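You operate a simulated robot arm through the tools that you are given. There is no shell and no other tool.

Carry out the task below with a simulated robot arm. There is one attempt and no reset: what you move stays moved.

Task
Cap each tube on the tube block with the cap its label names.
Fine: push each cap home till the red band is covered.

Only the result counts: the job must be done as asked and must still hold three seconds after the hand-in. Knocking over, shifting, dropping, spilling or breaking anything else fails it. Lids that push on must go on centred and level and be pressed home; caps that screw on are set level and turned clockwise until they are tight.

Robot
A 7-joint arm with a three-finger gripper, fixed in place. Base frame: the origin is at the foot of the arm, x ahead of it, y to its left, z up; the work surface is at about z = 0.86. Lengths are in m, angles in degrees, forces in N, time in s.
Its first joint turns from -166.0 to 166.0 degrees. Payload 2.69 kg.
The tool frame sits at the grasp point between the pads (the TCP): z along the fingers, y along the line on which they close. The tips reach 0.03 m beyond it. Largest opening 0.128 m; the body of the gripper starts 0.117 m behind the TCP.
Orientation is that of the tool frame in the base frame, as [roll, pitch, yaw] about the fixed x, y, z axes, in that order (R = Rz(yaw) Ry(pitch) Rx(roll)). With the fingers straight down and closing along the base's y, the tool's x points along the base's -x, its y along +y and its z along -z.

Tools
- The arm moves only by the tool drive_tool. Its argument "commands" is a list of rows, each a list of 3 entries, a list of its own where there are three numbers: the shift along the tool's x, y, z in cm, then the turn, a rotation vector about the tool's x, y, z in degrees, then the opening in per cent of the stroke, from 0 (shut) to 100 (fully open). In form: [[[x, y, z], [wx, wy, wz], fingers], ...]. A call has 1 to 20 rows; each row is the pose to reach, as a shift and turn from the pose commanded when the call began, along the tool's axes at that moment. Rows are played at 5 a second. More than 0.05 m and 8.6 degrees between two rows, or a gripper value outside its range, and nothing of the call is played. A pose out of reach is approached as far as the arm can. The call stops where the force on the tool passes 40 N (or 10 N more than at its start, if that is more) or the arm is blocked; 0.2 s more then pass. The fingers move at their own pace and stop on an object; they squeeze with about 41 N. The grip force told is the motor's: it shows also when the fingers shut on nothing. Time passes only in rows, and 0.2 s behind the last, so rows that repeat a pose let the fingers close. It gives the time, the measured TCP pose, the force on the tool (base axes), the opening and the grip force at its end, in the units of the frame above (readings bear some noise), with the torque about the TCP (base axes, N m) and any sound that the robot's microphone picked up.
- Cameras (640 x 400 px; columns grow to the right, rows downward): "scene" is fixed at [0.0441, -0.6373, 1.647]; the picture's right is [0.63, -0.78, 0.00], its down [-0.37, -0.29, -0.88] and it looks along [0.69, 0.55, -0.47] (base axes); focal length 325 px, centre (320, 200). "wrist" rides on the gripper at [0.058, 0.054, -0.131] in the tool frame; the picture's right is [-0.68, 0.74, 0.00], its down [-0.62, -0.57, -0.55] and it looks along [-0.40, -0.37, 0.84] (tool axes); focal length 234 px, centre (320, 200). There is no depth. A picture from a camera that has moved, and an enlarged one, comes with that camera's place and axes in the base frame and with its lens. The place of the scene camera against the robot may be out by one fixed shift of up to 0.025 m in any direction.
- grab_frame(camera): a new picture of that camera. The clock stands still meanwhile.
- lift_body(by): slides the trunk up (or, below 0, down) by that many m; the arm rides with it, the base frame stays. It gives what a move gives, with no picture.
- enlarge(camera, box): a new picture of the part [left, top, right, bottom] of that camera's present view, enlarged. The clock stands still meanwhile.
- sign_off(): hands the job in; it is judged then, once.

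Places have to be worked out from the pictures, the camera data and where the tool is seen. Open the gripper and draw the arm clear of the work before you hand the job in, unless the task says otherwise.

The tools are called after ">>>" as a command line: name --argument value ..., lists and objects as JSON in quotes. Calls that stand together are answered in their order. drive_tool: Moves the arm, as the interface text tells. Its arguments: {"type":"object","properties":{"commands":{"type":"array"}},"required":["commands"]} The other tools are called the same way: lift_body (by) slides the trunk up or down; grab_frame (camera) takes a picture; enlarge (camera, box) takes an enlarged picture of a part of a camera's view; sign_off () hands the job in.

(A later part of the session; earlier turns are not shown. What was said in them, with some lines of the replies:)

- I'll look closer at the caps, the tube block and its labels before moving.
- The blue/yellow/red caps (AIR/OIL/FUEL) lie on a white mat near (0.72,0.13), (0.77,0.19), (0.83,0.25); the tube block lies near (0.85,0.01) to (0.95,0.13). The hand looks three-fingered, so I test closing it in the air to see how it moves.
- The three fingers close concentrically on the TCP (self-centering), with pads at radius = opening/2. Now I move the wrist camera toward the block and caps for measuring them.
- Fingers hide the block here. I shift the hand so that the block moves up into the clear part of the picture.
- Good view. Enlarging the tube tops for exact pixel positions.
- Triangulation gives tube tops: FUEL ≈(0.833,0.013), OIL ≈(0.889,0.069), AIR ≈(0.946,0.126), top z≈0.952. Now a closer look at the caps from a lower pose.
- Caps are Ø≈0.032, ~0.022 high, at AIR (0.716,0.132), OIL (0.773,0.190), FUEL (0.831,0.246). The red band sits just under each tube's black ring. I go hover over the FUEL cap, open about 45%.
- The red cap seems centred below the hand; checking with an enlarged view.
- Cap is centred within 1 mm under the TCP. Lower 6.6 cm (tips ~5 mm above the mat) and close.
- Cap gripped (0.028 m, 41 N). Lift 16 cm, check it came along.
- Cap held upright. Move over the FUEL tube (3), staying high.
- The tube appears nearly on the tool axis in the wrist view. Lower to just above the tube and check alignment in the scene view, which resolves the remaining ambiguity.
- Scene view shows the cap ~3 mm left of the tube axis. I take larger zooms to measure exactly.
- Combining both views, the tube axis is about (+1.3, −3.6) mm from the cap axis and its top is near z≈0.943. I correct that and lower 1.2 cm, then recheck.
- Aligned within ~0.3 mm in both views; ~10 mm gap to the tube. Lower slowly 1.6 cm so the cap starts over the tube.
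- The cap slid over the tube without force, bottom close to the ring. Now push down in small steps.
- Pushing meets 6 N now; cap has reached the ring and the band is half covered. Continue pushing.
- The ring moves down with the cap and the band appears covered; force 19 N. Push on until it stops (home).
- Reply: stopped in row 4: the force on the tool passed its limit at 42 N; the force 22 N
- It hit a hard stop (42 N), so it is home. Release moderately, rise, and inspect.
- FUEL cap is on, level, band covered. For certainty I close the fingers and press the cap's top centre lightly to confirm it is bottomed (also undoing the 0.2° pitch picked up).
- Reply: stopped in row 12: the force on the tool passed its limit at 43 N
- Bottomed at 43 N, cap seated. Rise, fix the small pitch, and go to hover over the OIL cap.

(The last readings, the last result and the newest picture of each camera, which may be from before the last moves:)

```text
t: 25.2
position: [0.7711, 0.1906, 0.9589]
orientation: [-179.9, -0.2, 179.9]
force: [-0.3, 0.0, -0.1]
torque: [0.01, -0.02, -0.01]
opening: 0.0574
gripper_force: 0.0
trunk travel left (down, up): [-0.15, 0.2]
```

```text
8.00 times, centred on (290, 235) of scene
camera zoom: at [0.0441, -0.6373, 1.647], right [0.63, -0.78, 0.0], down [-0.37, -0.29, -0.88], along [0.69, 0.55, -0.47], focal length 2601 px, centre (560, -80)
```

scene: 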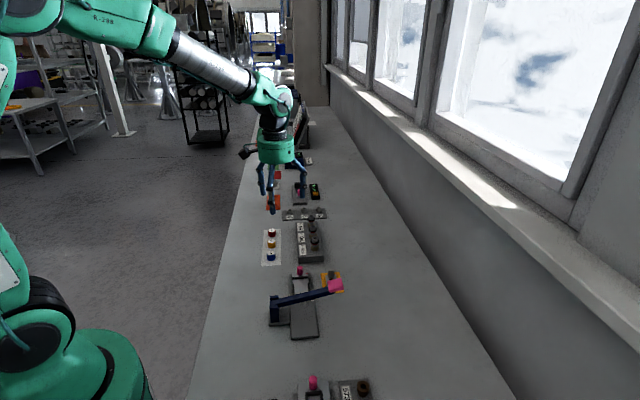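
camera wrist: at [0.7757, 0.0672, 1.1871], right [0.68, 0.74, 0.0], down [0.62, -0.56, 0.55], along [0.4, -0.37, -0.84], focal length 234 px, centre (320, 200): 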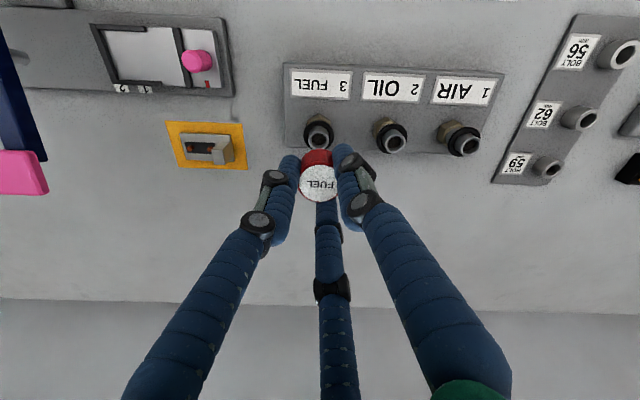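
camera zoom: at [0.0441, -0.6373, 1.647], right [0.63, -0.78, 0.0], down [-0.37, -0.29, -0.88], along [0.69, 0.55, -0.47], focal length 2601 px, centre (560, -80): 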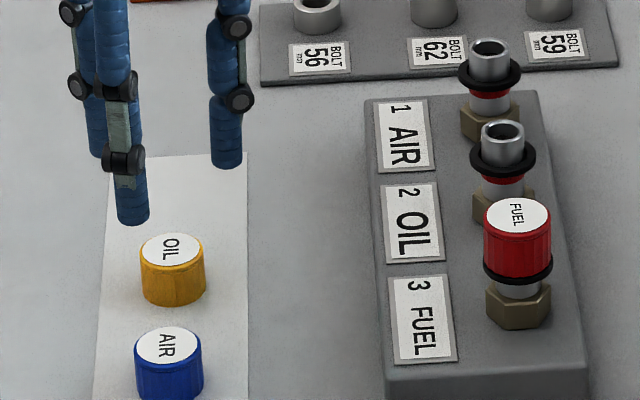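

TCP is ~3 mm off toward (−x,+y) from the OIL cap; correct by (+2.5,−2.2) mm and zero the pitch, then recheck.

>>> drive_tool --commands '[[[-0.25, -0.22, 0], [0, -0.15, 0], 45], [[-0.25, -0.22, 0], [0, -0.15, 0], 45], [[-0.25, -0.22, 0], [0, -0.15, 0], 45]]'

>>> enlarge --camera "wrist" --box '[240, 100, 400, 200]'

```text
t: 26.0
position: [0.7741, 0.187, 0.9582]
orientation: [-180.0, 0.0, 179.9]
force: [0.4, -0.6, -0.3]
torque: [0.02, 0.05, 0.01]
opening: 0.0575
gripper_force: 0.0
trunk travel left (down, up): [-0.15, 0.2]
```

```text
4.00 times, centred on (320, 150) of wrist
camera zoom: at [0.7151, 0.2417, 1.0904], right [0.68, 0.74, 0.0], down [0.62, -0.57, 0.55], along [0.4, -0.37, -0.84], focal length 937 px, centre (320, 400)
```

zoom: 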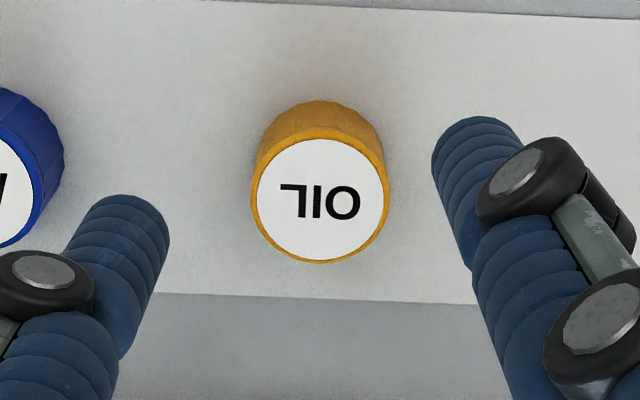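

Centred within 1 mm. Descend 6.3 cm, close, and lift.

>>> drive_tool --commands '[[[0, 0, 2.5], [0, 0, 0], 45], [[0, 0, 5], [0, 0, 0], 45], [[0, 0, 6.3], [0, 0, 0], 45], [[0, 0, 6.3], [0, 0, 0], 45], [[0, 0, 6.3], [0, 0, 0], 0], [[0, 0, 6.3], [0, 0, 0], 0], [[0, 0, 6.3], [0, 0, 0], 0]]'

>>> drive_tool --commands '[[[0, 0, -2], [0, 0, 0], 0], [[0, 0, -6], [0, 0, 0], 0], [[0, 0, -10], [0, 0, 0], 0], [[0, 0, -14], [0, 0, 0], 0], [[0, 0, -16], [0, 0, 0], 0], [[0, 0, -16], [0, 0, 0], 0]]'

>>> enlarge --camera "wrist" --box '[288, 130, 352, 210]'

```text
t: 27.6
position: [0.7767, 0.1871, 0.8952]
orientation: [-180.0, 0.0, -180.0]
force: [-0.3, 0.3, -0.2]
torque: [-0.01, -0.01, 0.02]
opening: 0.0282
gripper_force: 40.4
trunk travel left (down, up): [-0.15, 0.2]
```

```text
t: 29.0
position: [0.7754, 0.1862, 1.0567]
orientation: [180.0, 0.0, 180.0]
force: [0.0, 0.1, -0.3]
torque: [0.0, -0.03, 0.01]
opening: 0.0281
gripper_force: 40.9
trunk travel left (down, up): [-0.15, 0.2]
```

```text
5.00 times, centred on (320, 170) of wrist
camera zoom: at [0.7165, 0.2398, 1.1886], right [0.68, 0.74, 0.0], down [0.62, -0.57, 0.55], along [0.4, -0.37, -0.84], focal length 1171 px, centre (320, 350)
```

zoom: 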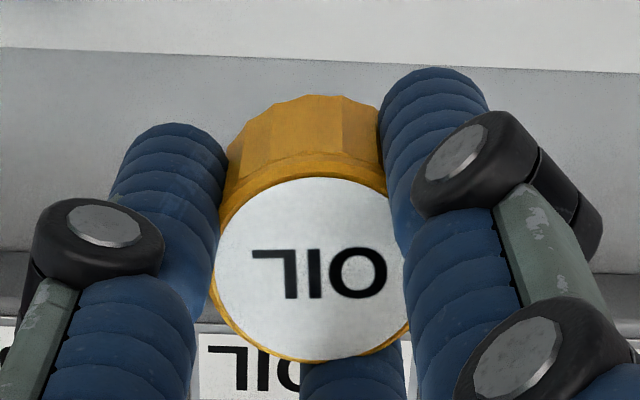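

OIL cap held just like before. Using the found FUEL tube place (0.836,0.009) plus 0.081 m at 45°, OIL tube should be near (0.893,0.066). Move over it and lower to ~2 cm above.

>>> drive_tool --commands '[[[-2.95, -3, 0], [0, 0, 0], 0], [[-5.9, -6, 0], [0, 0, 0], 0], [[-8.9, -9, 0], [0, 0, 0], 0], [[-11.85, -12, 0], [0, 0, 0], 0], [[-11.85, -12, 3], [0, 0, 0], 0], [[-11.85, -12, 5.5], [0, 0, 0], 0], [[-11.85, -12, 5.5], [0, 0, 0], 0], [[-11.85, -12, 5.5], [0, 0, 0], 0]]'

>>> enlarge --camera "wrist" --box '[288, 130, 352, 210]'

>>> enlarge --camera "scene" --box '[302, 206, 326, 236]'

```text
t: 30.8
position: [0.8963, 0.0666, 1.0012]
orientation: [-179.9, -0.1, 180.0]
force: [-1.0, -0.7, -0.8]
torque: [0.02, -0.03, 0.0]
opening: 0.0281
gripper_force: 41.2
trunk travel left (down, up): [-0.15, 0.2]
```

```text
5.00 times, centred on (320, 170) of wrist
camera zoom: at [0.8374, 0.1208, 1.1329], right [0.68, 0.74, 0.0], down [0.62, -0.57, 0.55], along [0.4, -0.37, -0.84], focal length 1171 px, centre (320, 350)
```

zoom: 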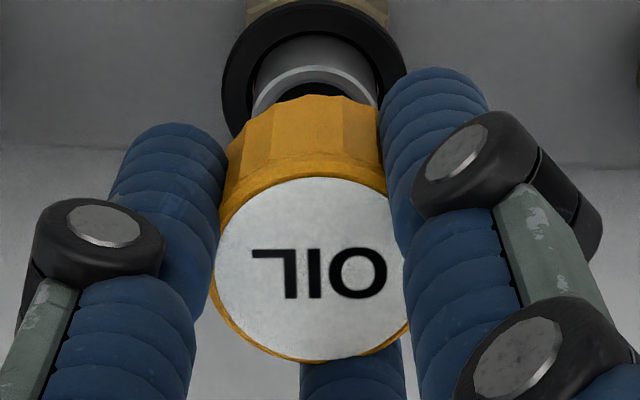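

```text
13.33 times, centred on (314, 221) of scene
camera zoom: at [0.0441, -0.6373, 1.647], right [0.63, -0.78, 0.0], down [-0.37, -0.29, -0.88], along [0.69, 0.55, -0.47], focal length 4335 px, centre (400, -80)
```

zoom: 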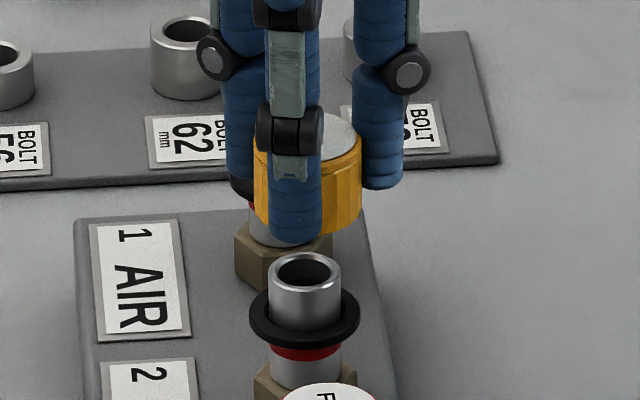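

Very close: cap needs (−0.6,+1.2) mm. Correct, lower 1.2 cm, and recheck.

>>> drive_tool --commands '[[[0.06, 0.12, 0], [0, 0, 0], 0], [[0.06, 0.12, 1.2], [0, 0, 0], 0], [[0.06, 0.12, 1.2], [0, 0, 0], 0], [[0.06, 0.12, 1.2], [0, 0, 0], 0]]'

>>> enlarge --camera "wrist" --box '[288, 130, 352, 210]'

>>> enlarge --camera "scene" --box '[302, 206, 326, 236]'

```text
t: 31.8
position: [0.8944, 0.0682, 0.9884]
orientation: [-179.9, 0.1, -180.0]
force: [-0.2, -0.1, 0.1]
torque: [0.01, 0.01, 0.01]
opening: 0.0278
gripper_force: 41.0
trunk travel left (down, up): [-0.15, 0.2]
```

```text
5.00 times, centred on (320, 170) of wrist
camera zoom: at [0.8355, 0.1215, 1.1201], right [0.68, 0.74, 0.0], down [0.62, -0.57, 0.55], along [0.4, -0.37, -0.84], focal length 1171 px, centre (320, 350)
```

zoom: 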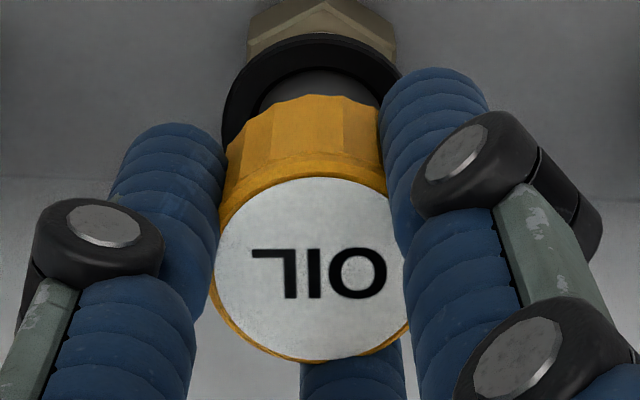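

```text
13.33 times, centred on (314, 221) of scene
camera zoom: at [0.0441, -0.6373, 1.647], right [0.63, -0.78, 0.0], down [-0.37, -0.29, -0.88], along [0.69, 0.55, -0.47], focal length 4335 px, centre (400, -80)
```

zoom: 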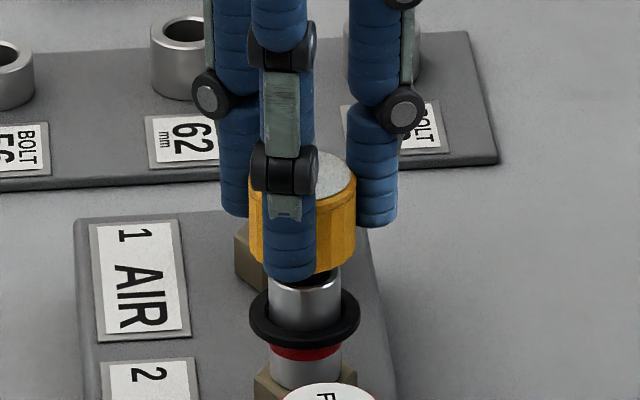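

Cap within ~0.6 mm; small correction (+0.3,−0.4 mm) and lower onto the tube.

>>> drive_tool --commands '[[[-0.03, -0.04, 0.4], [0, 0, 0], 0], [[-0.03, -0.04, 0.8], [0, 0, 0], 0], [[-0.03, -0.04, 1.0], [0, 0, 0], 0], [[-0.03, -0.04, 1.2], [0, 0, 0], 0], [[-0.03, -0.04, 1.4], [0, 0, 0], 0], [[-0.03, -0.04, 1.6], [0, 0, 0], 0], [[-0.03, -0.04, 1.8], [0, 0, 0], 0], [[-0.03, -0.04, 2.0], [0, 0, 0], 0]]'

>>> enlarge --camera "scene" --box '[302, 206, 326, 236]'

>>> enlarge --camera "wrist" --box '[288, 130, 352, 210]'

```text
t: 33.6
position: [0.8942, 0.0671, 0.969]
orientation: [179.9, 0.0, 180.0]
force: [-0.3, 0.1, 0.3]
torque: [0.02, 0.0, -0.01]
opening: 0.0283
gripper_force: 41.0
trunk travel left (down, up): [-0.15, 0.2]
```

```text
13.33 times, centred on (314, 221) of scene
camera zoom: at [0.0441, -0.6373, 1.647], right [0.63, -0.78, 0.0], down [-0.37, -0.29, -0.88], along [0.69, 0.55, -0.47], focal length 4335 px, centre (400, -80)
```

zoom: 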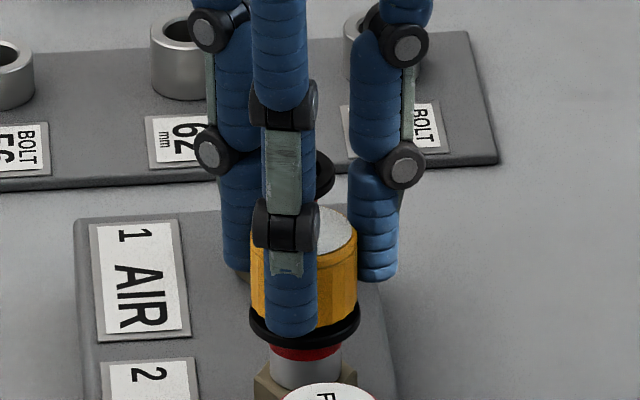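

```text
5.00 times, centred on (320, 170) of wrist
camera zoom: at [0.8354, 0.1211, 1.1009], right [0.68, 0.74, 0.0], down [0.62, -0.57, 0.55], along [0.4, -0.37, -0.84], focal length 1171 px, centre (320, 350)
```

zoom: 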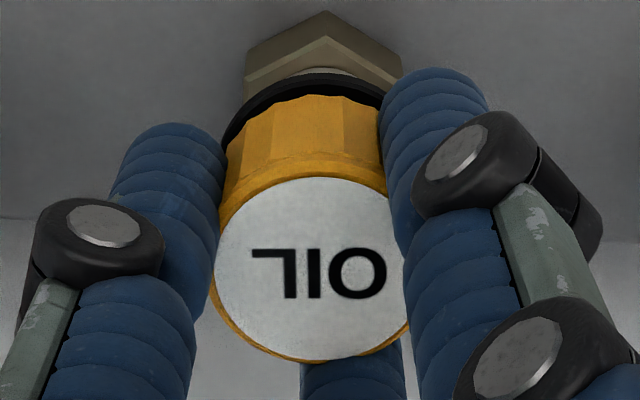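

OIL cap is over the tube with no side force. Push home in 1–2 mm steps until the stop.

>>> drive_tool --commands '[[[0, 0, 0.2], [0, 0, 0], 0], [[0, 0, 0.4], [0, 0, 0], 0], [[0, 0, 0.5], [0, 0, 0], 0], [[0, 0, 0.6], [0, 0, 0], 0], [[0, 0, 0.7], [0, 0, 0], 0], [[0, 0, 0.8], [0, 0, 0], 0], [[0, 0, 0.9], [0, 0, 0], 0], [[0, 0, 1.0], [0, 0, 0], 0], [[0, 0, 1.1], [0, 0, 0], 0], [[0, 0, 1.2], [0, 0, 0], 0], [[0, 0, 1.3], [0, 0, 0], 0], [[0, 0, 1.4], [0, 0, 0], 0], [[0, 0, 1.5], [0, 0, 0], 0]]'

>>> enlarge --camera "scene" --box '[302, 206, 326, 236]'

```text
t: 36.4
position: [0.8929, 0.0662, 0.9591]
orientation: [180.0, 0.3, -179.9]
force: [-14.5, -1.5, 17.7]
torque: [-0.03, 0.49, -0.02]
opening: 0.028
gripper_force: 41.1
trunk travel left (down, up): [-0.15, 0.2]
stopped in row 13: the force on the tool passed its limit at 41 N (the readings are from after the stop); the commanded pose is now the measured one
```

```text
13.33 times, centred on (314, 221) of scene
camera zoom: at [0.0441, -0.6373, 1.647], right [0.63, -0.78, 0.0], down [-0.37, -0.29, -0.88], along [0.69, 0.55, -0.47], focal length 4335 px, centre (400, -80)
```

zoom: 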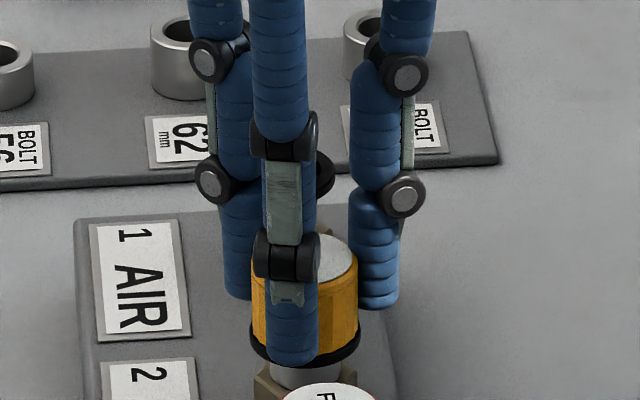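

OIL cap hits the same stop height (0.959). Release, rise, fix pitch and inspect.

>>> drive_tool --commands '[[[0, 0, 0], [0, 0, 0], 40], [[0, 0, 0], [0, 0, 0], 40], [[0, 0, -3], [0, 0, 0], 40], [[0, 0, -7], [0, 0.3, 0], 40], [[0, 0, -11], [0, 0.3, 0], 40], [[0, 0, -11], [0, 0.3, 0], 40]]'

>>> enlarge --camera "scene" --box '[302, 206, 326, 236]'

>>> enlarge --camera "wrist" --box '[240, 100, 400, 200]'

```text
t: 37.8
position: [0.8906, 0.0675, 1.0682]
orientation: [179.9, -0.2, 180.0]
force: [0.5, 0.1, 0.0]
torque: [-0.02, -0.03, 0.05]
opening: 0.0515
gripper_force: 0.1
trunk travel left (down, up): [-0.15, 0.2]
```

```text
13.33 times, centred on (314, 221) of scene
camera zoom: at [0.0441, -0.6373, 1.647], right [0.63, -0.78, 0.0], down [-0.37, -0.29, -0.88], along [0.69, 0.55, -0.47], focal length 4335 px, centre (400, -80)
```

zoom: 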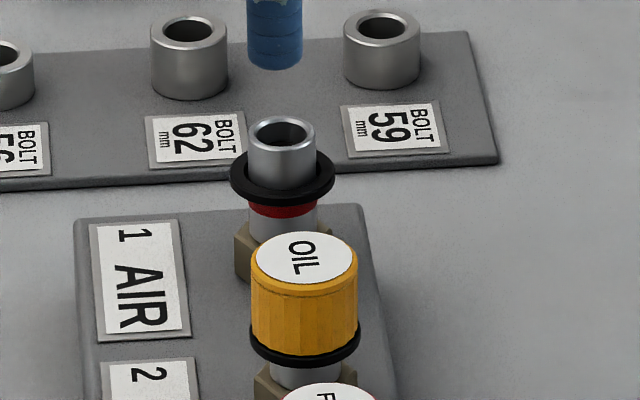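

```text
4.00 times, centred on (320, 150) of wrist
camera zoom: at [0.8328, 0.1206, 1.201], right [0.68, 0.74, 0.0], down [0.62, -0.57, 0.55], along [0.4, -0.37, -0.84], focal length 937 px, centre (320, 400)
```

zoom: 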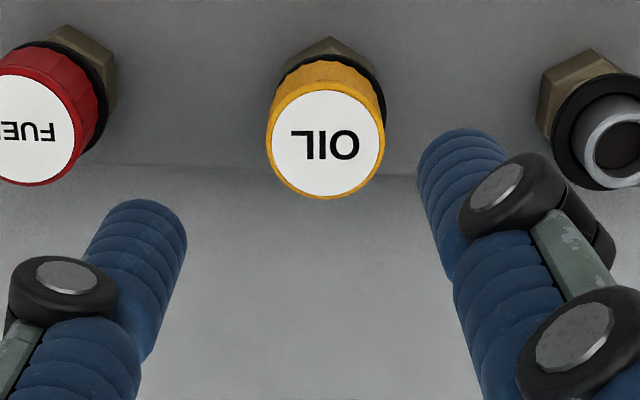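

OIL is seated level. Next, hover over the AIR cap at (0.716,0.132).

>>> drive_tool --commands '[[[4.4, 1.65, 0], [0, -0.2, 0], 45], [[8.8, 3.3, 0], [0, -0.2, 0], 45], [[13.2, 4.95, 0], [0, -0.2, 0], 45], [[17.5, 6.55, 0], [0, -0.2, 0], 45], [[17.5, 6.55, 4], [0, -0.2, 0], 45], [[17.5, 6.55, 8], [0, -0.2, 0], 45], [[17.5, 6.55, 10.9], [0, -0.2, 0], 45], [[17.5, 6.55, 10.9], [0, -0.2, 0], 45], [[17.5, 6.55, 10.9], [0, -0.2, 0], 45]]'

>>> enlarge --camera "wrist" --box '[240, 100, 400, 200]'

```text
t: 39.8
position: [0.7187, 0.1329, 0.9591]
orientation: [-180.0, 0.2, -179.9]
force: [-0.3, 0.8, 0.2]
torque: [0.03, 0.0, 0.05]
opening: 0.0577
gripper_force: 0.0
trunk travel left (down, up): [-0.15, 0.2]
```

```text
4.00 times, centred on (320, 150) of wrist
camera zoom: at [0.6612, 0.1866, 1.0901], right [0.68, 0.74, 0.0], down [0.62, -0.57, 0.55], along [0.41, -0.37, -0.84], focal length 937 px, centre (320, 400)
```

zoom: 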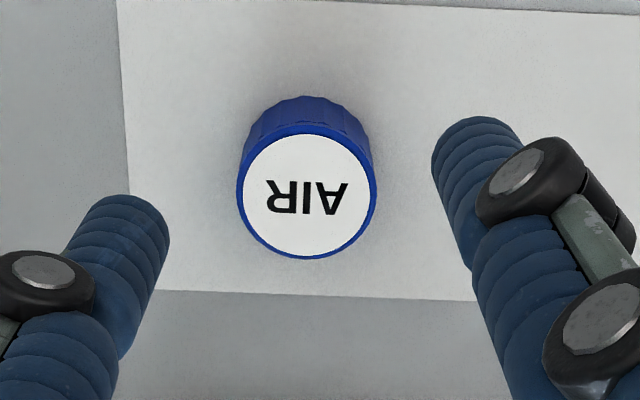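

Cap is ~3 mm off in −x. Correct and zero pitch, recheck.

>>> drive_tool --commands '[[[0.3, -0.02, 0], [0, 0.15, 0], 45], [[0.3, -0.02, 0], [0, 0.15, 0], 45], [[0.3, -0.02, 0], [0, 0.15, 0], 45]]'

>>> enlarge --camera "wrist" --box '[240, 100, 400, 200]'

```text
t: 40.6
position: [0.7169, 0.1313, 0.9584]
orientation: [180.0, -0.1, -179.9]
force: [0.3, -0.6, -0.4]
torque: [-0.02, 0.02, 0.01]
opening: 0.0578
gripper_force: 0.0
trunk travel left (down, up): [-0.15, 0.2]
```

```text
4.00 times, centred on (320, 150) of wrist
camera zoom: at [0.6582, 0.186, 1.0901], right [0.68, 0.74, 0.0], down [0.62, -0.57, 0.55], along [0.4, -0.37, -0.84], focal length 937 px, centre (320, 400)
```

zoom: 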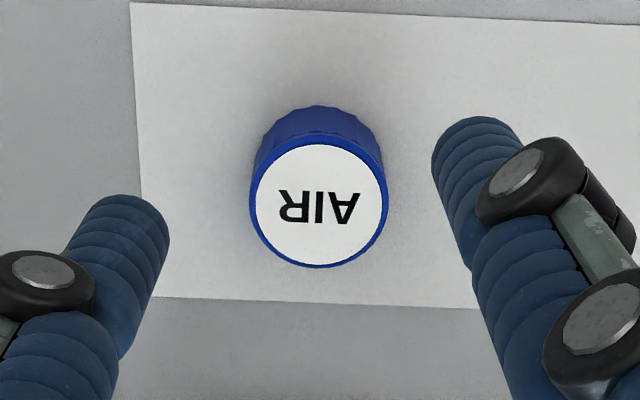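

Centred now at (319,201), exactly on axis. Descend, grip, lift.

>>> drive_tool --commands '[[[0, 0, 2.5], [0, 0, 0], 45], [[0, 0, 5], [0, 0, 0], 45], [[0, 0, 6.3], [0, 0, 0], 45], [[0, 0, 6.3], [0, 0, 0], 45], [[0, 0, 6.3], [0, 0, 0], 0], [[0, 0, 6.3], [0, 0, 0], 0], [[0, 0, 6.3], [0, 0, 0], 0]]'

>>> drive_tool --commands '[[[0, 0, -2], [0, 0, 0], 0], [[0, 0, -6], [0, 0, 0], 0], [[0, 0, -10], [0, 0, 0], 0], [[0, 0, -14], [0, 0, 0], 0], [[0, 0, -16], [0, 0, 0], 0], [[0, 0, -16], [0, 0, 0], 0]]'

>>> enlarge --camera "wrist" --box '[288, 130, 352, 210]'

```text
t: 42.2
position: [0.7152, 0.1313, 0.8964]
orientation: [179.9, -0.1, 180.0]
force: [-0.7, -0.4, 0.2]
torque: [0.03, -0.04, -0.02]
opening: 0.0282
gripper_force: 40.6
trunk travel left (down, up): [-0.15, 0.2]
```

```text
t: 43.6
position: [0.7162, 0.1335, 1.0571]
orientation: [-180.0, -0.1, -180.0]
force: [1.0, -1.1, -0.6]
torque: [0.01, -0.03, 0.01]
opening: 0.0278
gripper_force: 41.3
trunk travel left (down, up): [-0.15, 0.2]
```

```text
5.00 times, centred on (320, 170) of wrist
camera zoom: at [0.6584, 0.1864, 1.1881], right [0.68, 0.74, 0.0], down [0.62, -0.57, 0.55], along [0.4, -0.37, -0.84], focal length 1171 px, centre (320, 350)
```

zoom: 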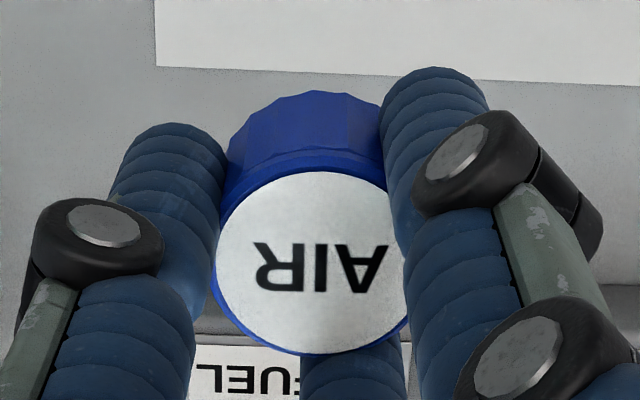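

AIR cap held. Move over the AIR tube, expected at (0.951,0.125), and lower to ~2 cm above.

>>> drive_tool --commands '[[[-4.7, -0.15, 0], [0, 0, 0], 0], [[-9.4, -0.3, 0], [0, 0, 0], 0], [[-14.1, -0.45, 0], [0, 0, 0], 0], [[-18.8, -0.6, 0], [0, 0, 0], 0], [[-23.4, -0.74, 0], [0, 0, 0], 0], [[-23.4, -0.74, 3], [0, 0, 0], 0], [[-23.4, -0.74, 5.5], [0, 0, 0], 0], [[-23.4, -0.74, 5.5], [0, 0, 0], 0], [[-23.4, -0.74, 5.5], [0, 0, 0], 0]]'

>>> enlarge --camera "wrist" --box '[288, 130, 352, 210]'

>>> enlarge --camera "scene" --box '[302, 196, 326, 226]'

```text
t: 45.6
position: [0.9511, 0.1253, 0.9998]
orientation: [179.9, 0.0, 180.0]
force: [-0.4, -0.8, -0.8]
torque: [0.02, 0.0, -0.01]
opening: 0.0281
gripper_force: 41.1
trunk travel left (down, up): [-0.15, 0.2]
```

```text
5.00 times, centred on (320, 170) of wrist
camera zoom: at [0.8929, 0.1783, 1.1328], right [0.68, 0.74, 0.0], down [0.62, -0.57, 0.55], along [0.4, -0.37, -0.84], focal length 1171 px, centre (320, 350)
```

zoom: 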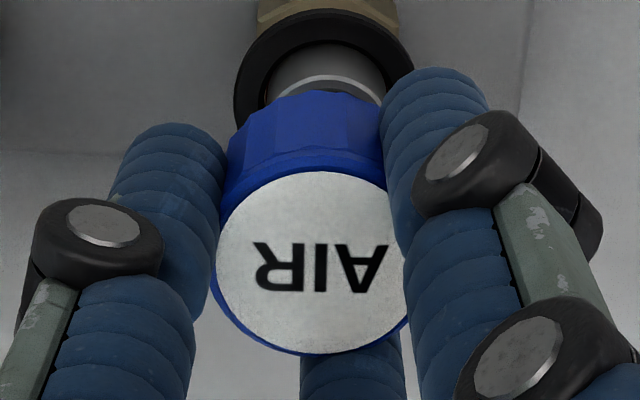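

```text
13.33 times, centred on (314, 211) of scene
camera zoom: at [0.0441, -0.6373, 1.647], right [0.63, -0.78, 0.0], down [-0.37, -0.29, -0.88], along [0.69, 0.55, -0.47], focal length 4335 px, centre (400, 53)
```

zoom: 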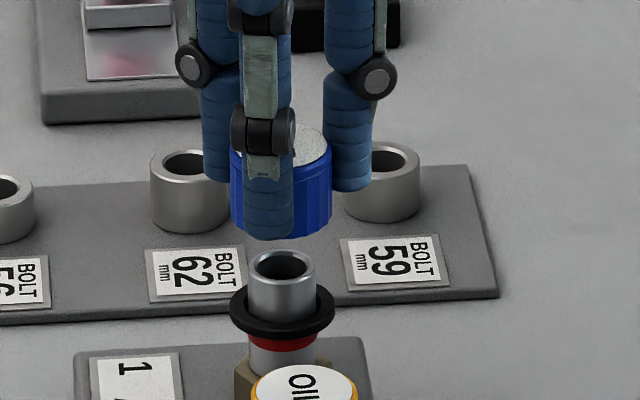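

Scene alignment is good; the wrist view shows the tube 1.9 mm further along (0.68,0.74). Correct, lower 1.2 cm and recheck.

>>> drive_tool --commands '[[[-0.13, 0.14, 0], [0, 0, 0], 0], [[-0.13, 0.14, 1.2], [0, 0, 0], 0], [[-0.13, 0.14, 1.2], [0, 0, 0], 0], [[-0.13, 0.14, 1.2], [0, 0, 0], 0]]'

>>> enlarge --camera "wrist" --box '[288, 130, 352, 210]'

>>> enlarge --camera "scene" --box '[302, 196, 326, 226]'

```text
t: 46.6
position: [0.9528, 0.126, 0.9872]
orientation: [180.0, -0.1, 179.9]
force: [-0.4, -0.5, -0.4]
torque: [-0.05, -0.04, -0.01]
opening: 0.0281
gripper_force: 40.8
trunk travel left (down, up): [-0.15, 0.2]
```

```text
5.00 times, centred on (320, 170) of wrist
camera zoom: at [0.8941, 0.1802, 1.1197], right [0.68, 0.74, 0.0], down [0.62, -0.57, 0.55], along [0.4, -0.37, -0.84], focal length 1171 px, centre (320, 350)
```

zoom: 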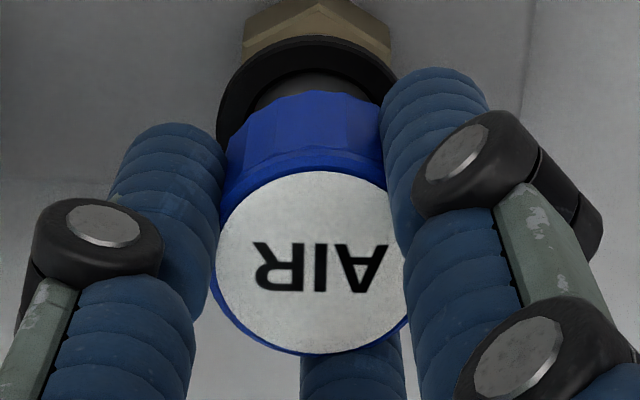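

```text
13.33 times, centred on (314, 211) of scene
camera zoom: at [0.0441, -0.6373, 1.647], right [0.63, -0.78, 0.0], down [-0.37, -0.29, -0.88], along [0.69, 0.55, -0.47], focal length 4335 px, centre (400, 53)
```

zoom: 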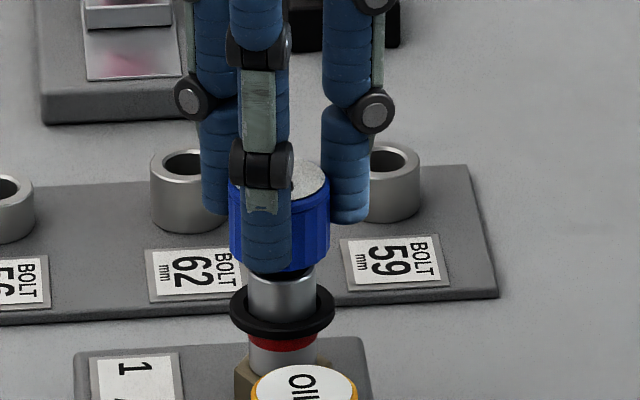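

Slight overshoot: need about (0,−1.2) mm. Apply, lower 4 mm more and check.

>>> drive_tool --commands '[[[0.01, -0.12, 0], [0, 0, 0], 0], [[0.01, -0.12, 0.3], [0, 0, 0], 0], [[0.01, -0.12, 0.3], [0, 0, 0], 0], [[0.01, -0.12, 0.3], [0, 0, 0], 0]]'

>>> enlarge --camera "wrist" --box '[288, 130, 352, 210]'

>>> enlarge --camera "scene" --box '[302, 196, 326, 226]'

```text
t: 47.6
position: [0.9521, 0.1249, 0.9841]
orientation: [-179.9, 0.0, -179.9]
force: [-0.1, 0.0, 0.2]
torque: [0.02, 0.04, -0.01]
opening: 0.0281
gripper_force: 40.9
trunk travel left (down, up): [-0.15, 0.2]
```

```text
5.00 times, centred on (320, 170) of wrist
camera zoom: at [0.894, 0.1782, 1.1167], right [0.68, 0.74, 0.0], down [0.62, -0.57, 0.55], along [0.4, -0.37, -0.84], focal length 1171 px, centre (320, 350)
```

zoom: 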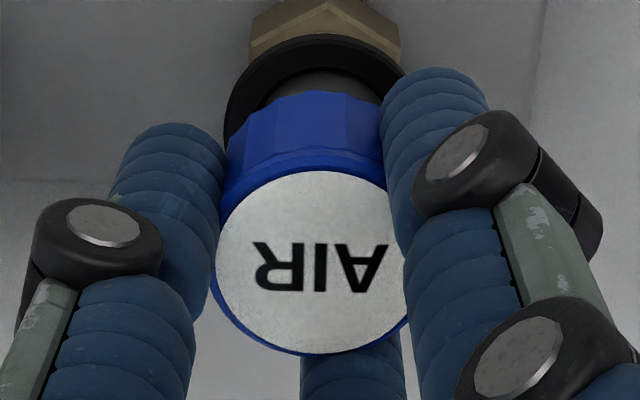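

```text
13.33 times, centred on (314, 211) of scene
camera zoom: at [0.0441, -0.6373, 1.647], right [0.63, -0.78, 0.0], down [-0.37, -0.29, -0.88], along [0.69, 0.55, -0.47], focal length 4335 px, centre (400, 53)
```

zoom: 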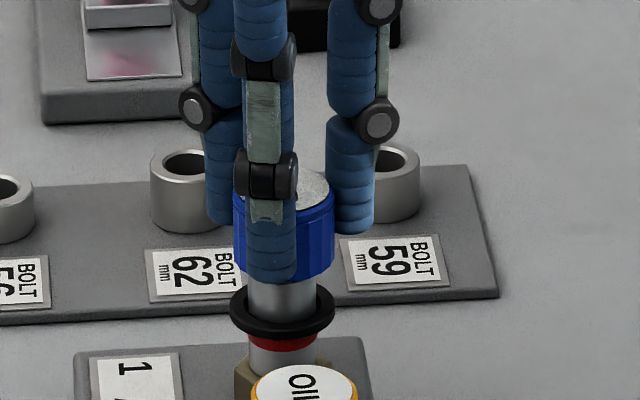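

Within 0.6 mm. Apply a half-mm nudge and lower onto the tube.

>>> drive_tool --commands '[[[0.01, 0.04, 0.2], [0, 0, 0], 0], [[0.01, 0.04, 0.4], [0, 0, 0], 0], [[0.01, 0.04, 0.6], [0, 0, 0], 0], [[0.01, 0.04, 0.8], [0, 0, 0], 0], [[0.01, 0.04, 1.0], [0, 0, 0], 0], [[0.01, 0.04, 1.2], [0, 0, 0], 0], [[0.01, 0.04, 1.4], [0, 0, 0], 0], [[0.01, 0.04, 1.5], [0, 0, 0], 0]]'

>>> enlarge --camera "scene" --box '[302, 196, 326, 226]'

>>> enlarge --camera "wrist" --box '[288, 130, 352, 210]'

```text
t: 49.4
position: [0.9527, 0.1258, 0.9698]
orientation: [-179.9, -0.2, -179.9]
force: [0.4, -0.2, 0.9]
torque: [0.0, 0.0, 0.01]
opening: 0.028
gripper_force: 41.1
trunk travel left (down, up): [-0.15, 0.2]
```

```text
13.33 times, centred on (314, 211) of scene
camera zoom: at [0.0441, -0.6373, 1.647], right [0.63, -0.78, 0.0], down [-0.37, -0.29, -0.88], along [0.69, 0.55, -0.47], focal length 4335 px, centre (400, 53)
```

zoom: 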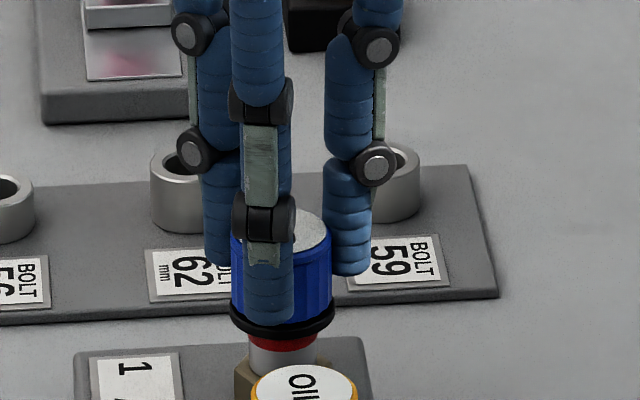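

```text
5.00 times, centred on (320, 170) of wrist
camera zoom: at [0.8931, 0.1788, 1.1016], right [0.68, 0.74, 0.0], down [0.62, -0.57, 0.55], along [0.4, -0.37, -0.84], focal length 1171 px, centre (320, 350)
```

zoom: 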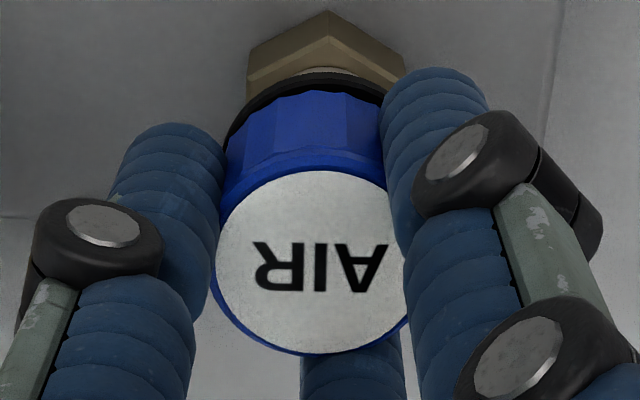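

AIR cap is over the tube, centred, no side load. Push home until the stop.

>>> drive_tool --commands '[[[0, 0, 0.2], [0, 0, 0], 0], [[0, 0, 0.4], [0, 0, 0], 0], [[0, 0, 0.5], [0, 0, 0], 0], [[0, 0, 0.6], [0, 0, 0], 0], [[0, 0, 0.7], [0, 0, 0], 0], [[0, 0, 0.8], [0, 0, 0], 0], [[0, 0, 0.9], [0, 0, 0], 0], [[0, 0, 1.0], [0, 0, 0], 0], [[0, 0, 1.1], [0, 0, 0], 0], [[0, 0, 1.2], [0, 0, 0], 0], [[0, 0, 1.3], [0, 0, 0], 0], [[0, 0, 1.4], [0, 0, 0], 0], [[0, 0, 1.5], [0, 0, 0], 0], [[0, 0, 1.6], [0, 0, 0], 0]]'

>>> enlarge --camera "scene" --box '[302, 196, 326, 226]'

```text
t: 52.2
position: [0.9519, 0.1256, 0.9619]
orientation: [180.0, 0.3, 180.0]
force: [-13.0, -2.8, 15.6]
torque: [-0.09, 0.52, -0.01]
opening: 0.0282
gripper_force: 41.3
trunk travel left (down, up): [-0.15, 0.2]
stopped in row 14: the force on the tool passed its limit at 41 N (the readings are from after the stop); the commanded pose is now the measured one
```

```text
13.33 times, centred on (314, 211) of scene
camera zoom: at [0.0441, -0.6373, 1.647], right [0.63, -0.78, 0.0], down [-0.37, -0.29, -0.88], along [0.69, 0.55, -0.47], focal length 4335 px, centre (400, 53)
```

zoom: 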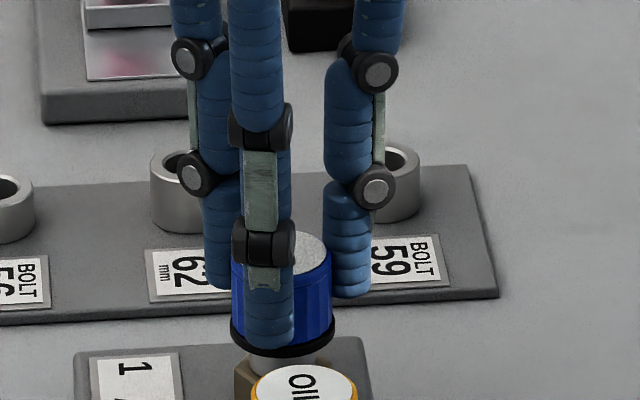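

Stop reached at 41 N (0.962, cap was held ~1 mm lower in the hand). Release, rise and inspect.

>>> drive_tool --commands '[[[0, 0, 0], [0, 0, 0], 40], [[0, 0, 0], [0, 0, 0], 40], [[0, 0, -3], [0, 0, 0], 40], [[0, 0, -7], [0, 0.15, 0], 40], [[0, 0, -11], [0, 0.15, 0], 40], [[0, 0, -11], [0, 0.15, 0], 40]]'

>>> enlarge --camera "scene" --box '[302, 196, 326, 226]'

>>> enlarge --camera "wrist" --box '[240, 100, 400, 200]'

```text
t: 53.6
position: [0.9538, 0.1262, 1.0691]
orientation: [179.9, 0.2, -179.9]
force: [-0.6, 0.5, -0.2]
torque: [0.02, -0.02, -0.01]
opening: 0.0509
gripper_force: 0.0
trunk travel left (down, up): [-0.15, 0.2]
```

```text
13.33 times, centred on (314, 211) of scene
camera zoom: at [0.0441, -0.6373, 1.647], right [0.63, -0.78, 0.0], down [-0.37, -0.29, -0.88], along [0.69, 0.55, -0.47], focal length 4335 px, centre (400, 53)
```

zoom: 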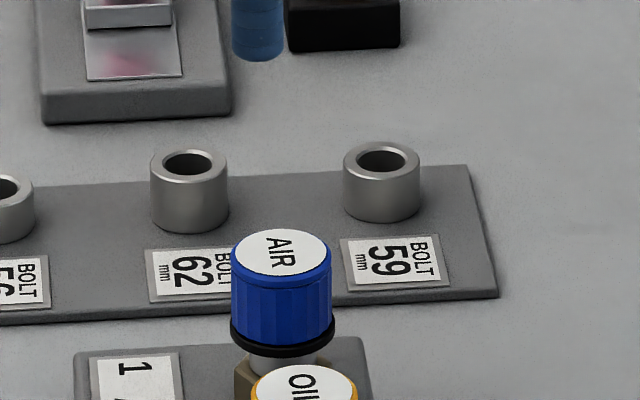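

```text
4.00 times, centred on (320, 150) of wrist
camera zoom: at [0.8941, 0.1797, 1.201], right [0.68, 0.74, 0.0], down [0.62, -0.57, 0.55], along [0.41, -0.37, -0.84], focal length 937 px, centre (320, 400)
```

zoom: 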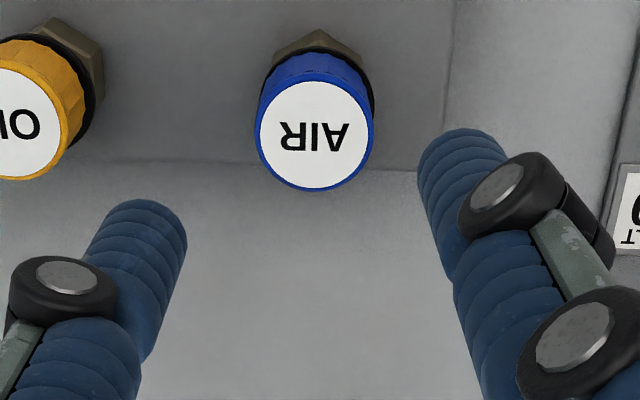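

AIR is on level. As a check, press its top with closed fingers as I did for FUEL.

>>> drive_tool --commands '[[[0, 0, 0], [0, 0.15, 0], 0], [[0, 0, 3], [0, 0.15, 0], 0], [[0, 0, 6], [0, 0.15, 0], 0], [[0, 0, 8], [0, 0.15, 0], 0], [[0, 0, 8.5], [0, 0.15, 0], 0], [[0, 0, 8.7], [0, 0.15, 0], 0], [[0, 0, 8.9], [0, 0.15, 0], 0], [[0, 0, 9.1], [0, 0.15, 0], 0], [[0, 0, 9.3], [0, 0.15, 0], 0], [[0, 0, 9.5], [0, 0.15, 0], 0], [[0, 0, 9.7], [0, 0.15, 0], 0], [[0, 0, 9.9], [0, 0.15, 0], 0]]'

>>> drive_tool --commands '[[[0, 0, -2], [0, 0, 0], 0], [[0, 0, -6], [0, 0.2, 0], 0], [[0, 0, -10], [0, 0.3, 0], 0], [[0, 0, -10], [0, 0.3, 0], 0]]'

>>> enlarge --camera "scene" --box '[302, 196, 326, 226]'

>>> enlarge --camera "wrist" --box '[220, 80, 400, 200]'

```text
t: 56.2
position: [0.9537, 0.1239, 0.9753]
orientation: [179.9, 0.3, -179.9]
force: [-10.5, -1.1, 34.7]
torque: [-0.09, 0.48, 0.0]
opening: 0.0064
gripper_force: 31.4
trunk travel left (down, up): [-0.15, 0.2]
```

```text
t: 57.2
position: [0.9528, 0.1266, 1.0701]
orientation: [179.8, -0.4, 180.0]
force: [-0.3, 0.0, 1.2]
torque: [-0.02, -0.04, -0.02]
opening: 0.0021
gripper_force: 31.2
trunk travel left (down, up): [-0.15, 0.2]
```

```text
13.33 times, centred on (314, 211) of scene
camera zoom: at [0.0441, -0.6373, 1.647], right [0.63, -0.78, 0.0], down [-0.37, -0.29, -0.88], along [0.69, 0.55, -0.47], focal length 4335 px, centre (400, 53)
```

zoom: 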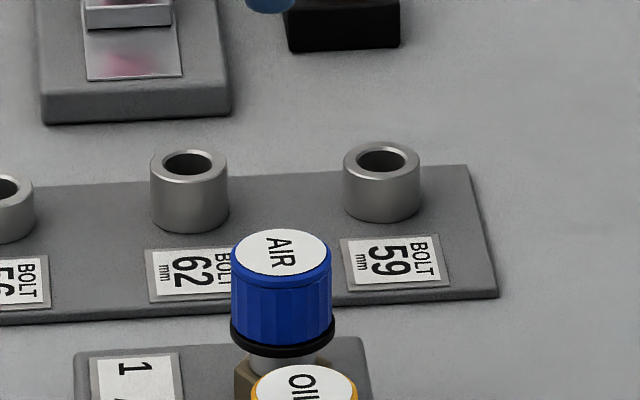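

```text
3.33 times, centred on (310, 140) of wrist
camera zoom: at [0.8948, 0.1802, 1.202], right [0.68, 0.74, 0.0], down [0.62, -0.57, 0.54], along [0.4, -0.37, -0.84], focal length 781 px, centre (353, 400)
```

zoom: 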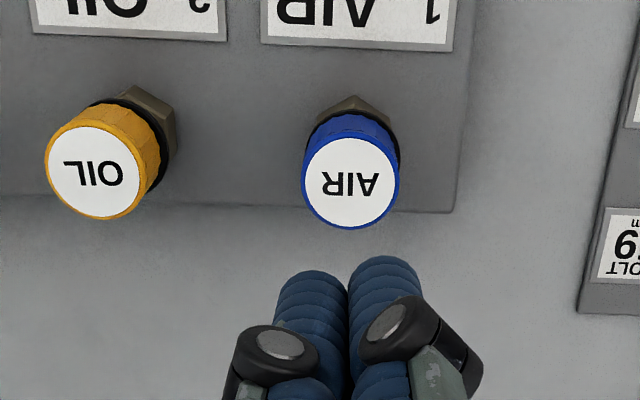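

AIR didn't move under 35 N – home. All three reached the same stop. Open the gripper, draw the arm up and back, and take a final look.

>>> drive_tool --commands '[[[0, 0, -4], [0, 0, 0], 0], [[0, 0, -8], [0, 0, 0], 0], [[0, 0, -12], [0, 0, 0], 60], [[4, 0, -14], [0, 0, 0], 60], [[8, 0, -14], [0, 0, 0], 60], [[12, 0, -14], [0, 0, 0], 60], [[16, 0, -14], [0, 0, 0], 60], [[20, 0, -14], [0, 0, 0], 60], [[24, 0, -14], [0, 0, 0], 60], [[24, 0, -14], [0, 0, 0], 60]]'

>>> enlarge --camera "scene" --box '[250, 200, 340, 260]'

>>> enlarge --camera "scene" --box '[296, 210, 328, 250]'

>>> grab_frame --camera "wrist"

>>> grab_frame --camera "scene"

```text
t: 59.4
position: [0.7119, 0.1249, 1.2111]
orientation: [179.9, -0.3, -179.9]
force: [-0.8, -1.4, 0.3]
torque: [0.01, -0.1, -0.01]
opening: 0.0769
gripper_force: 0.1
trunk travel left (down, up): [-0.15, 0.2]
```

```text
6.67 times, centred on (295, 230) of scene
camera zoom: at [0.0441, -0.6373, 1.647], right [0.63, -0.78, 0.0], down [-0.37, -0.29, -0.88], along [0.69, 0.55, -0.47], focal length 2167 px, centre (487, 0)
```

zoom: 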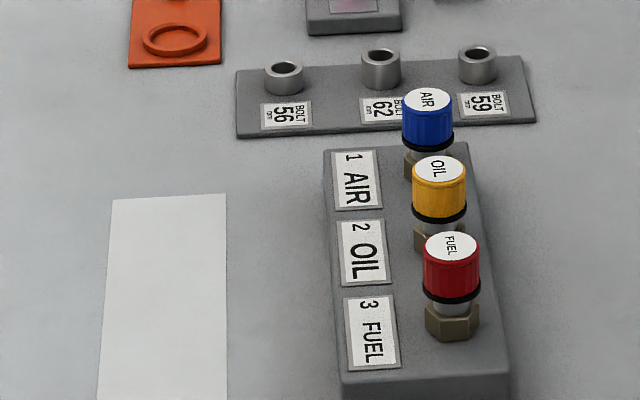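

```text
10.00 times, centred on (312, 230) of scene
camera zoom: at [0.0441, -0.6373, 1.647], right [0.63, -0.78, 0.0], down [-0.37, -0.29, -0.88], along [0.69, 0.55, -0.47], focal length 3251 px, centre (400, -100)
```

zoom: 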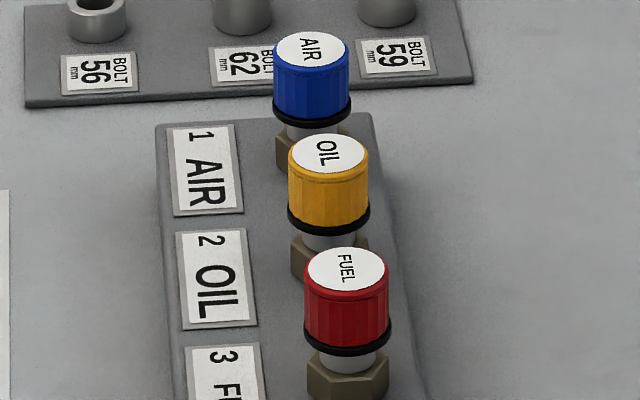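

```text
taken
camera wrist: at [0.6534, 0.1785, 1.3434], right [0.68, 0.74, 0.0], down [0.62, -0.57, 0.54], along [0.4, -0.37, -0.84], focal length 234 px, centre (320, 200)
```

wrist: 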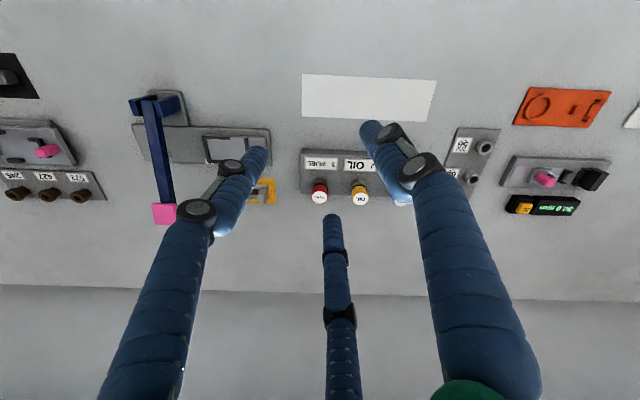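

```text
taken
```

scene: 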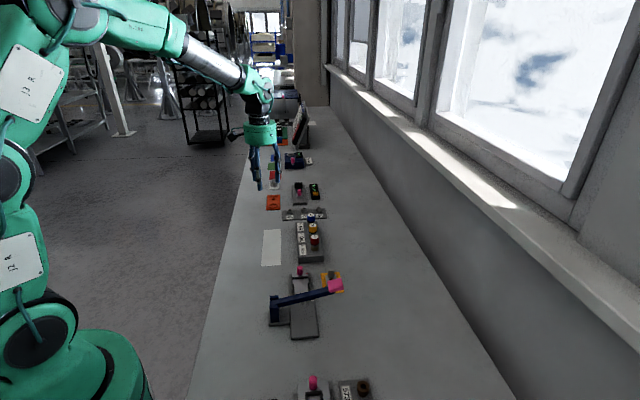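

All three caps sit level on the tubes their labels name. No red band shows in the scene view, and the arm is clear with the gripper open, so I hand in.

>>> sign_off

```text
The job is handed in.
```

All three tubes are capped with the cap their label names (AIR blue, OIL yellow, FUEL red), and I've handed the job in.

- **Seating:** I pushed each cap down until it hit a hard stop at just over 40 N. I then pressed the tops of FUEL and AIR with closed fingers, and neither moved. I did not press OIL again, but it stopped at about the same height as the other two.
- **Red bands:** None show in the final scene view. I could not see the far side of each tube, but all three caps look level.
- **Surroundings:** I saw nothing else moved or knocked. The arm is drawn clear with the gripper open.
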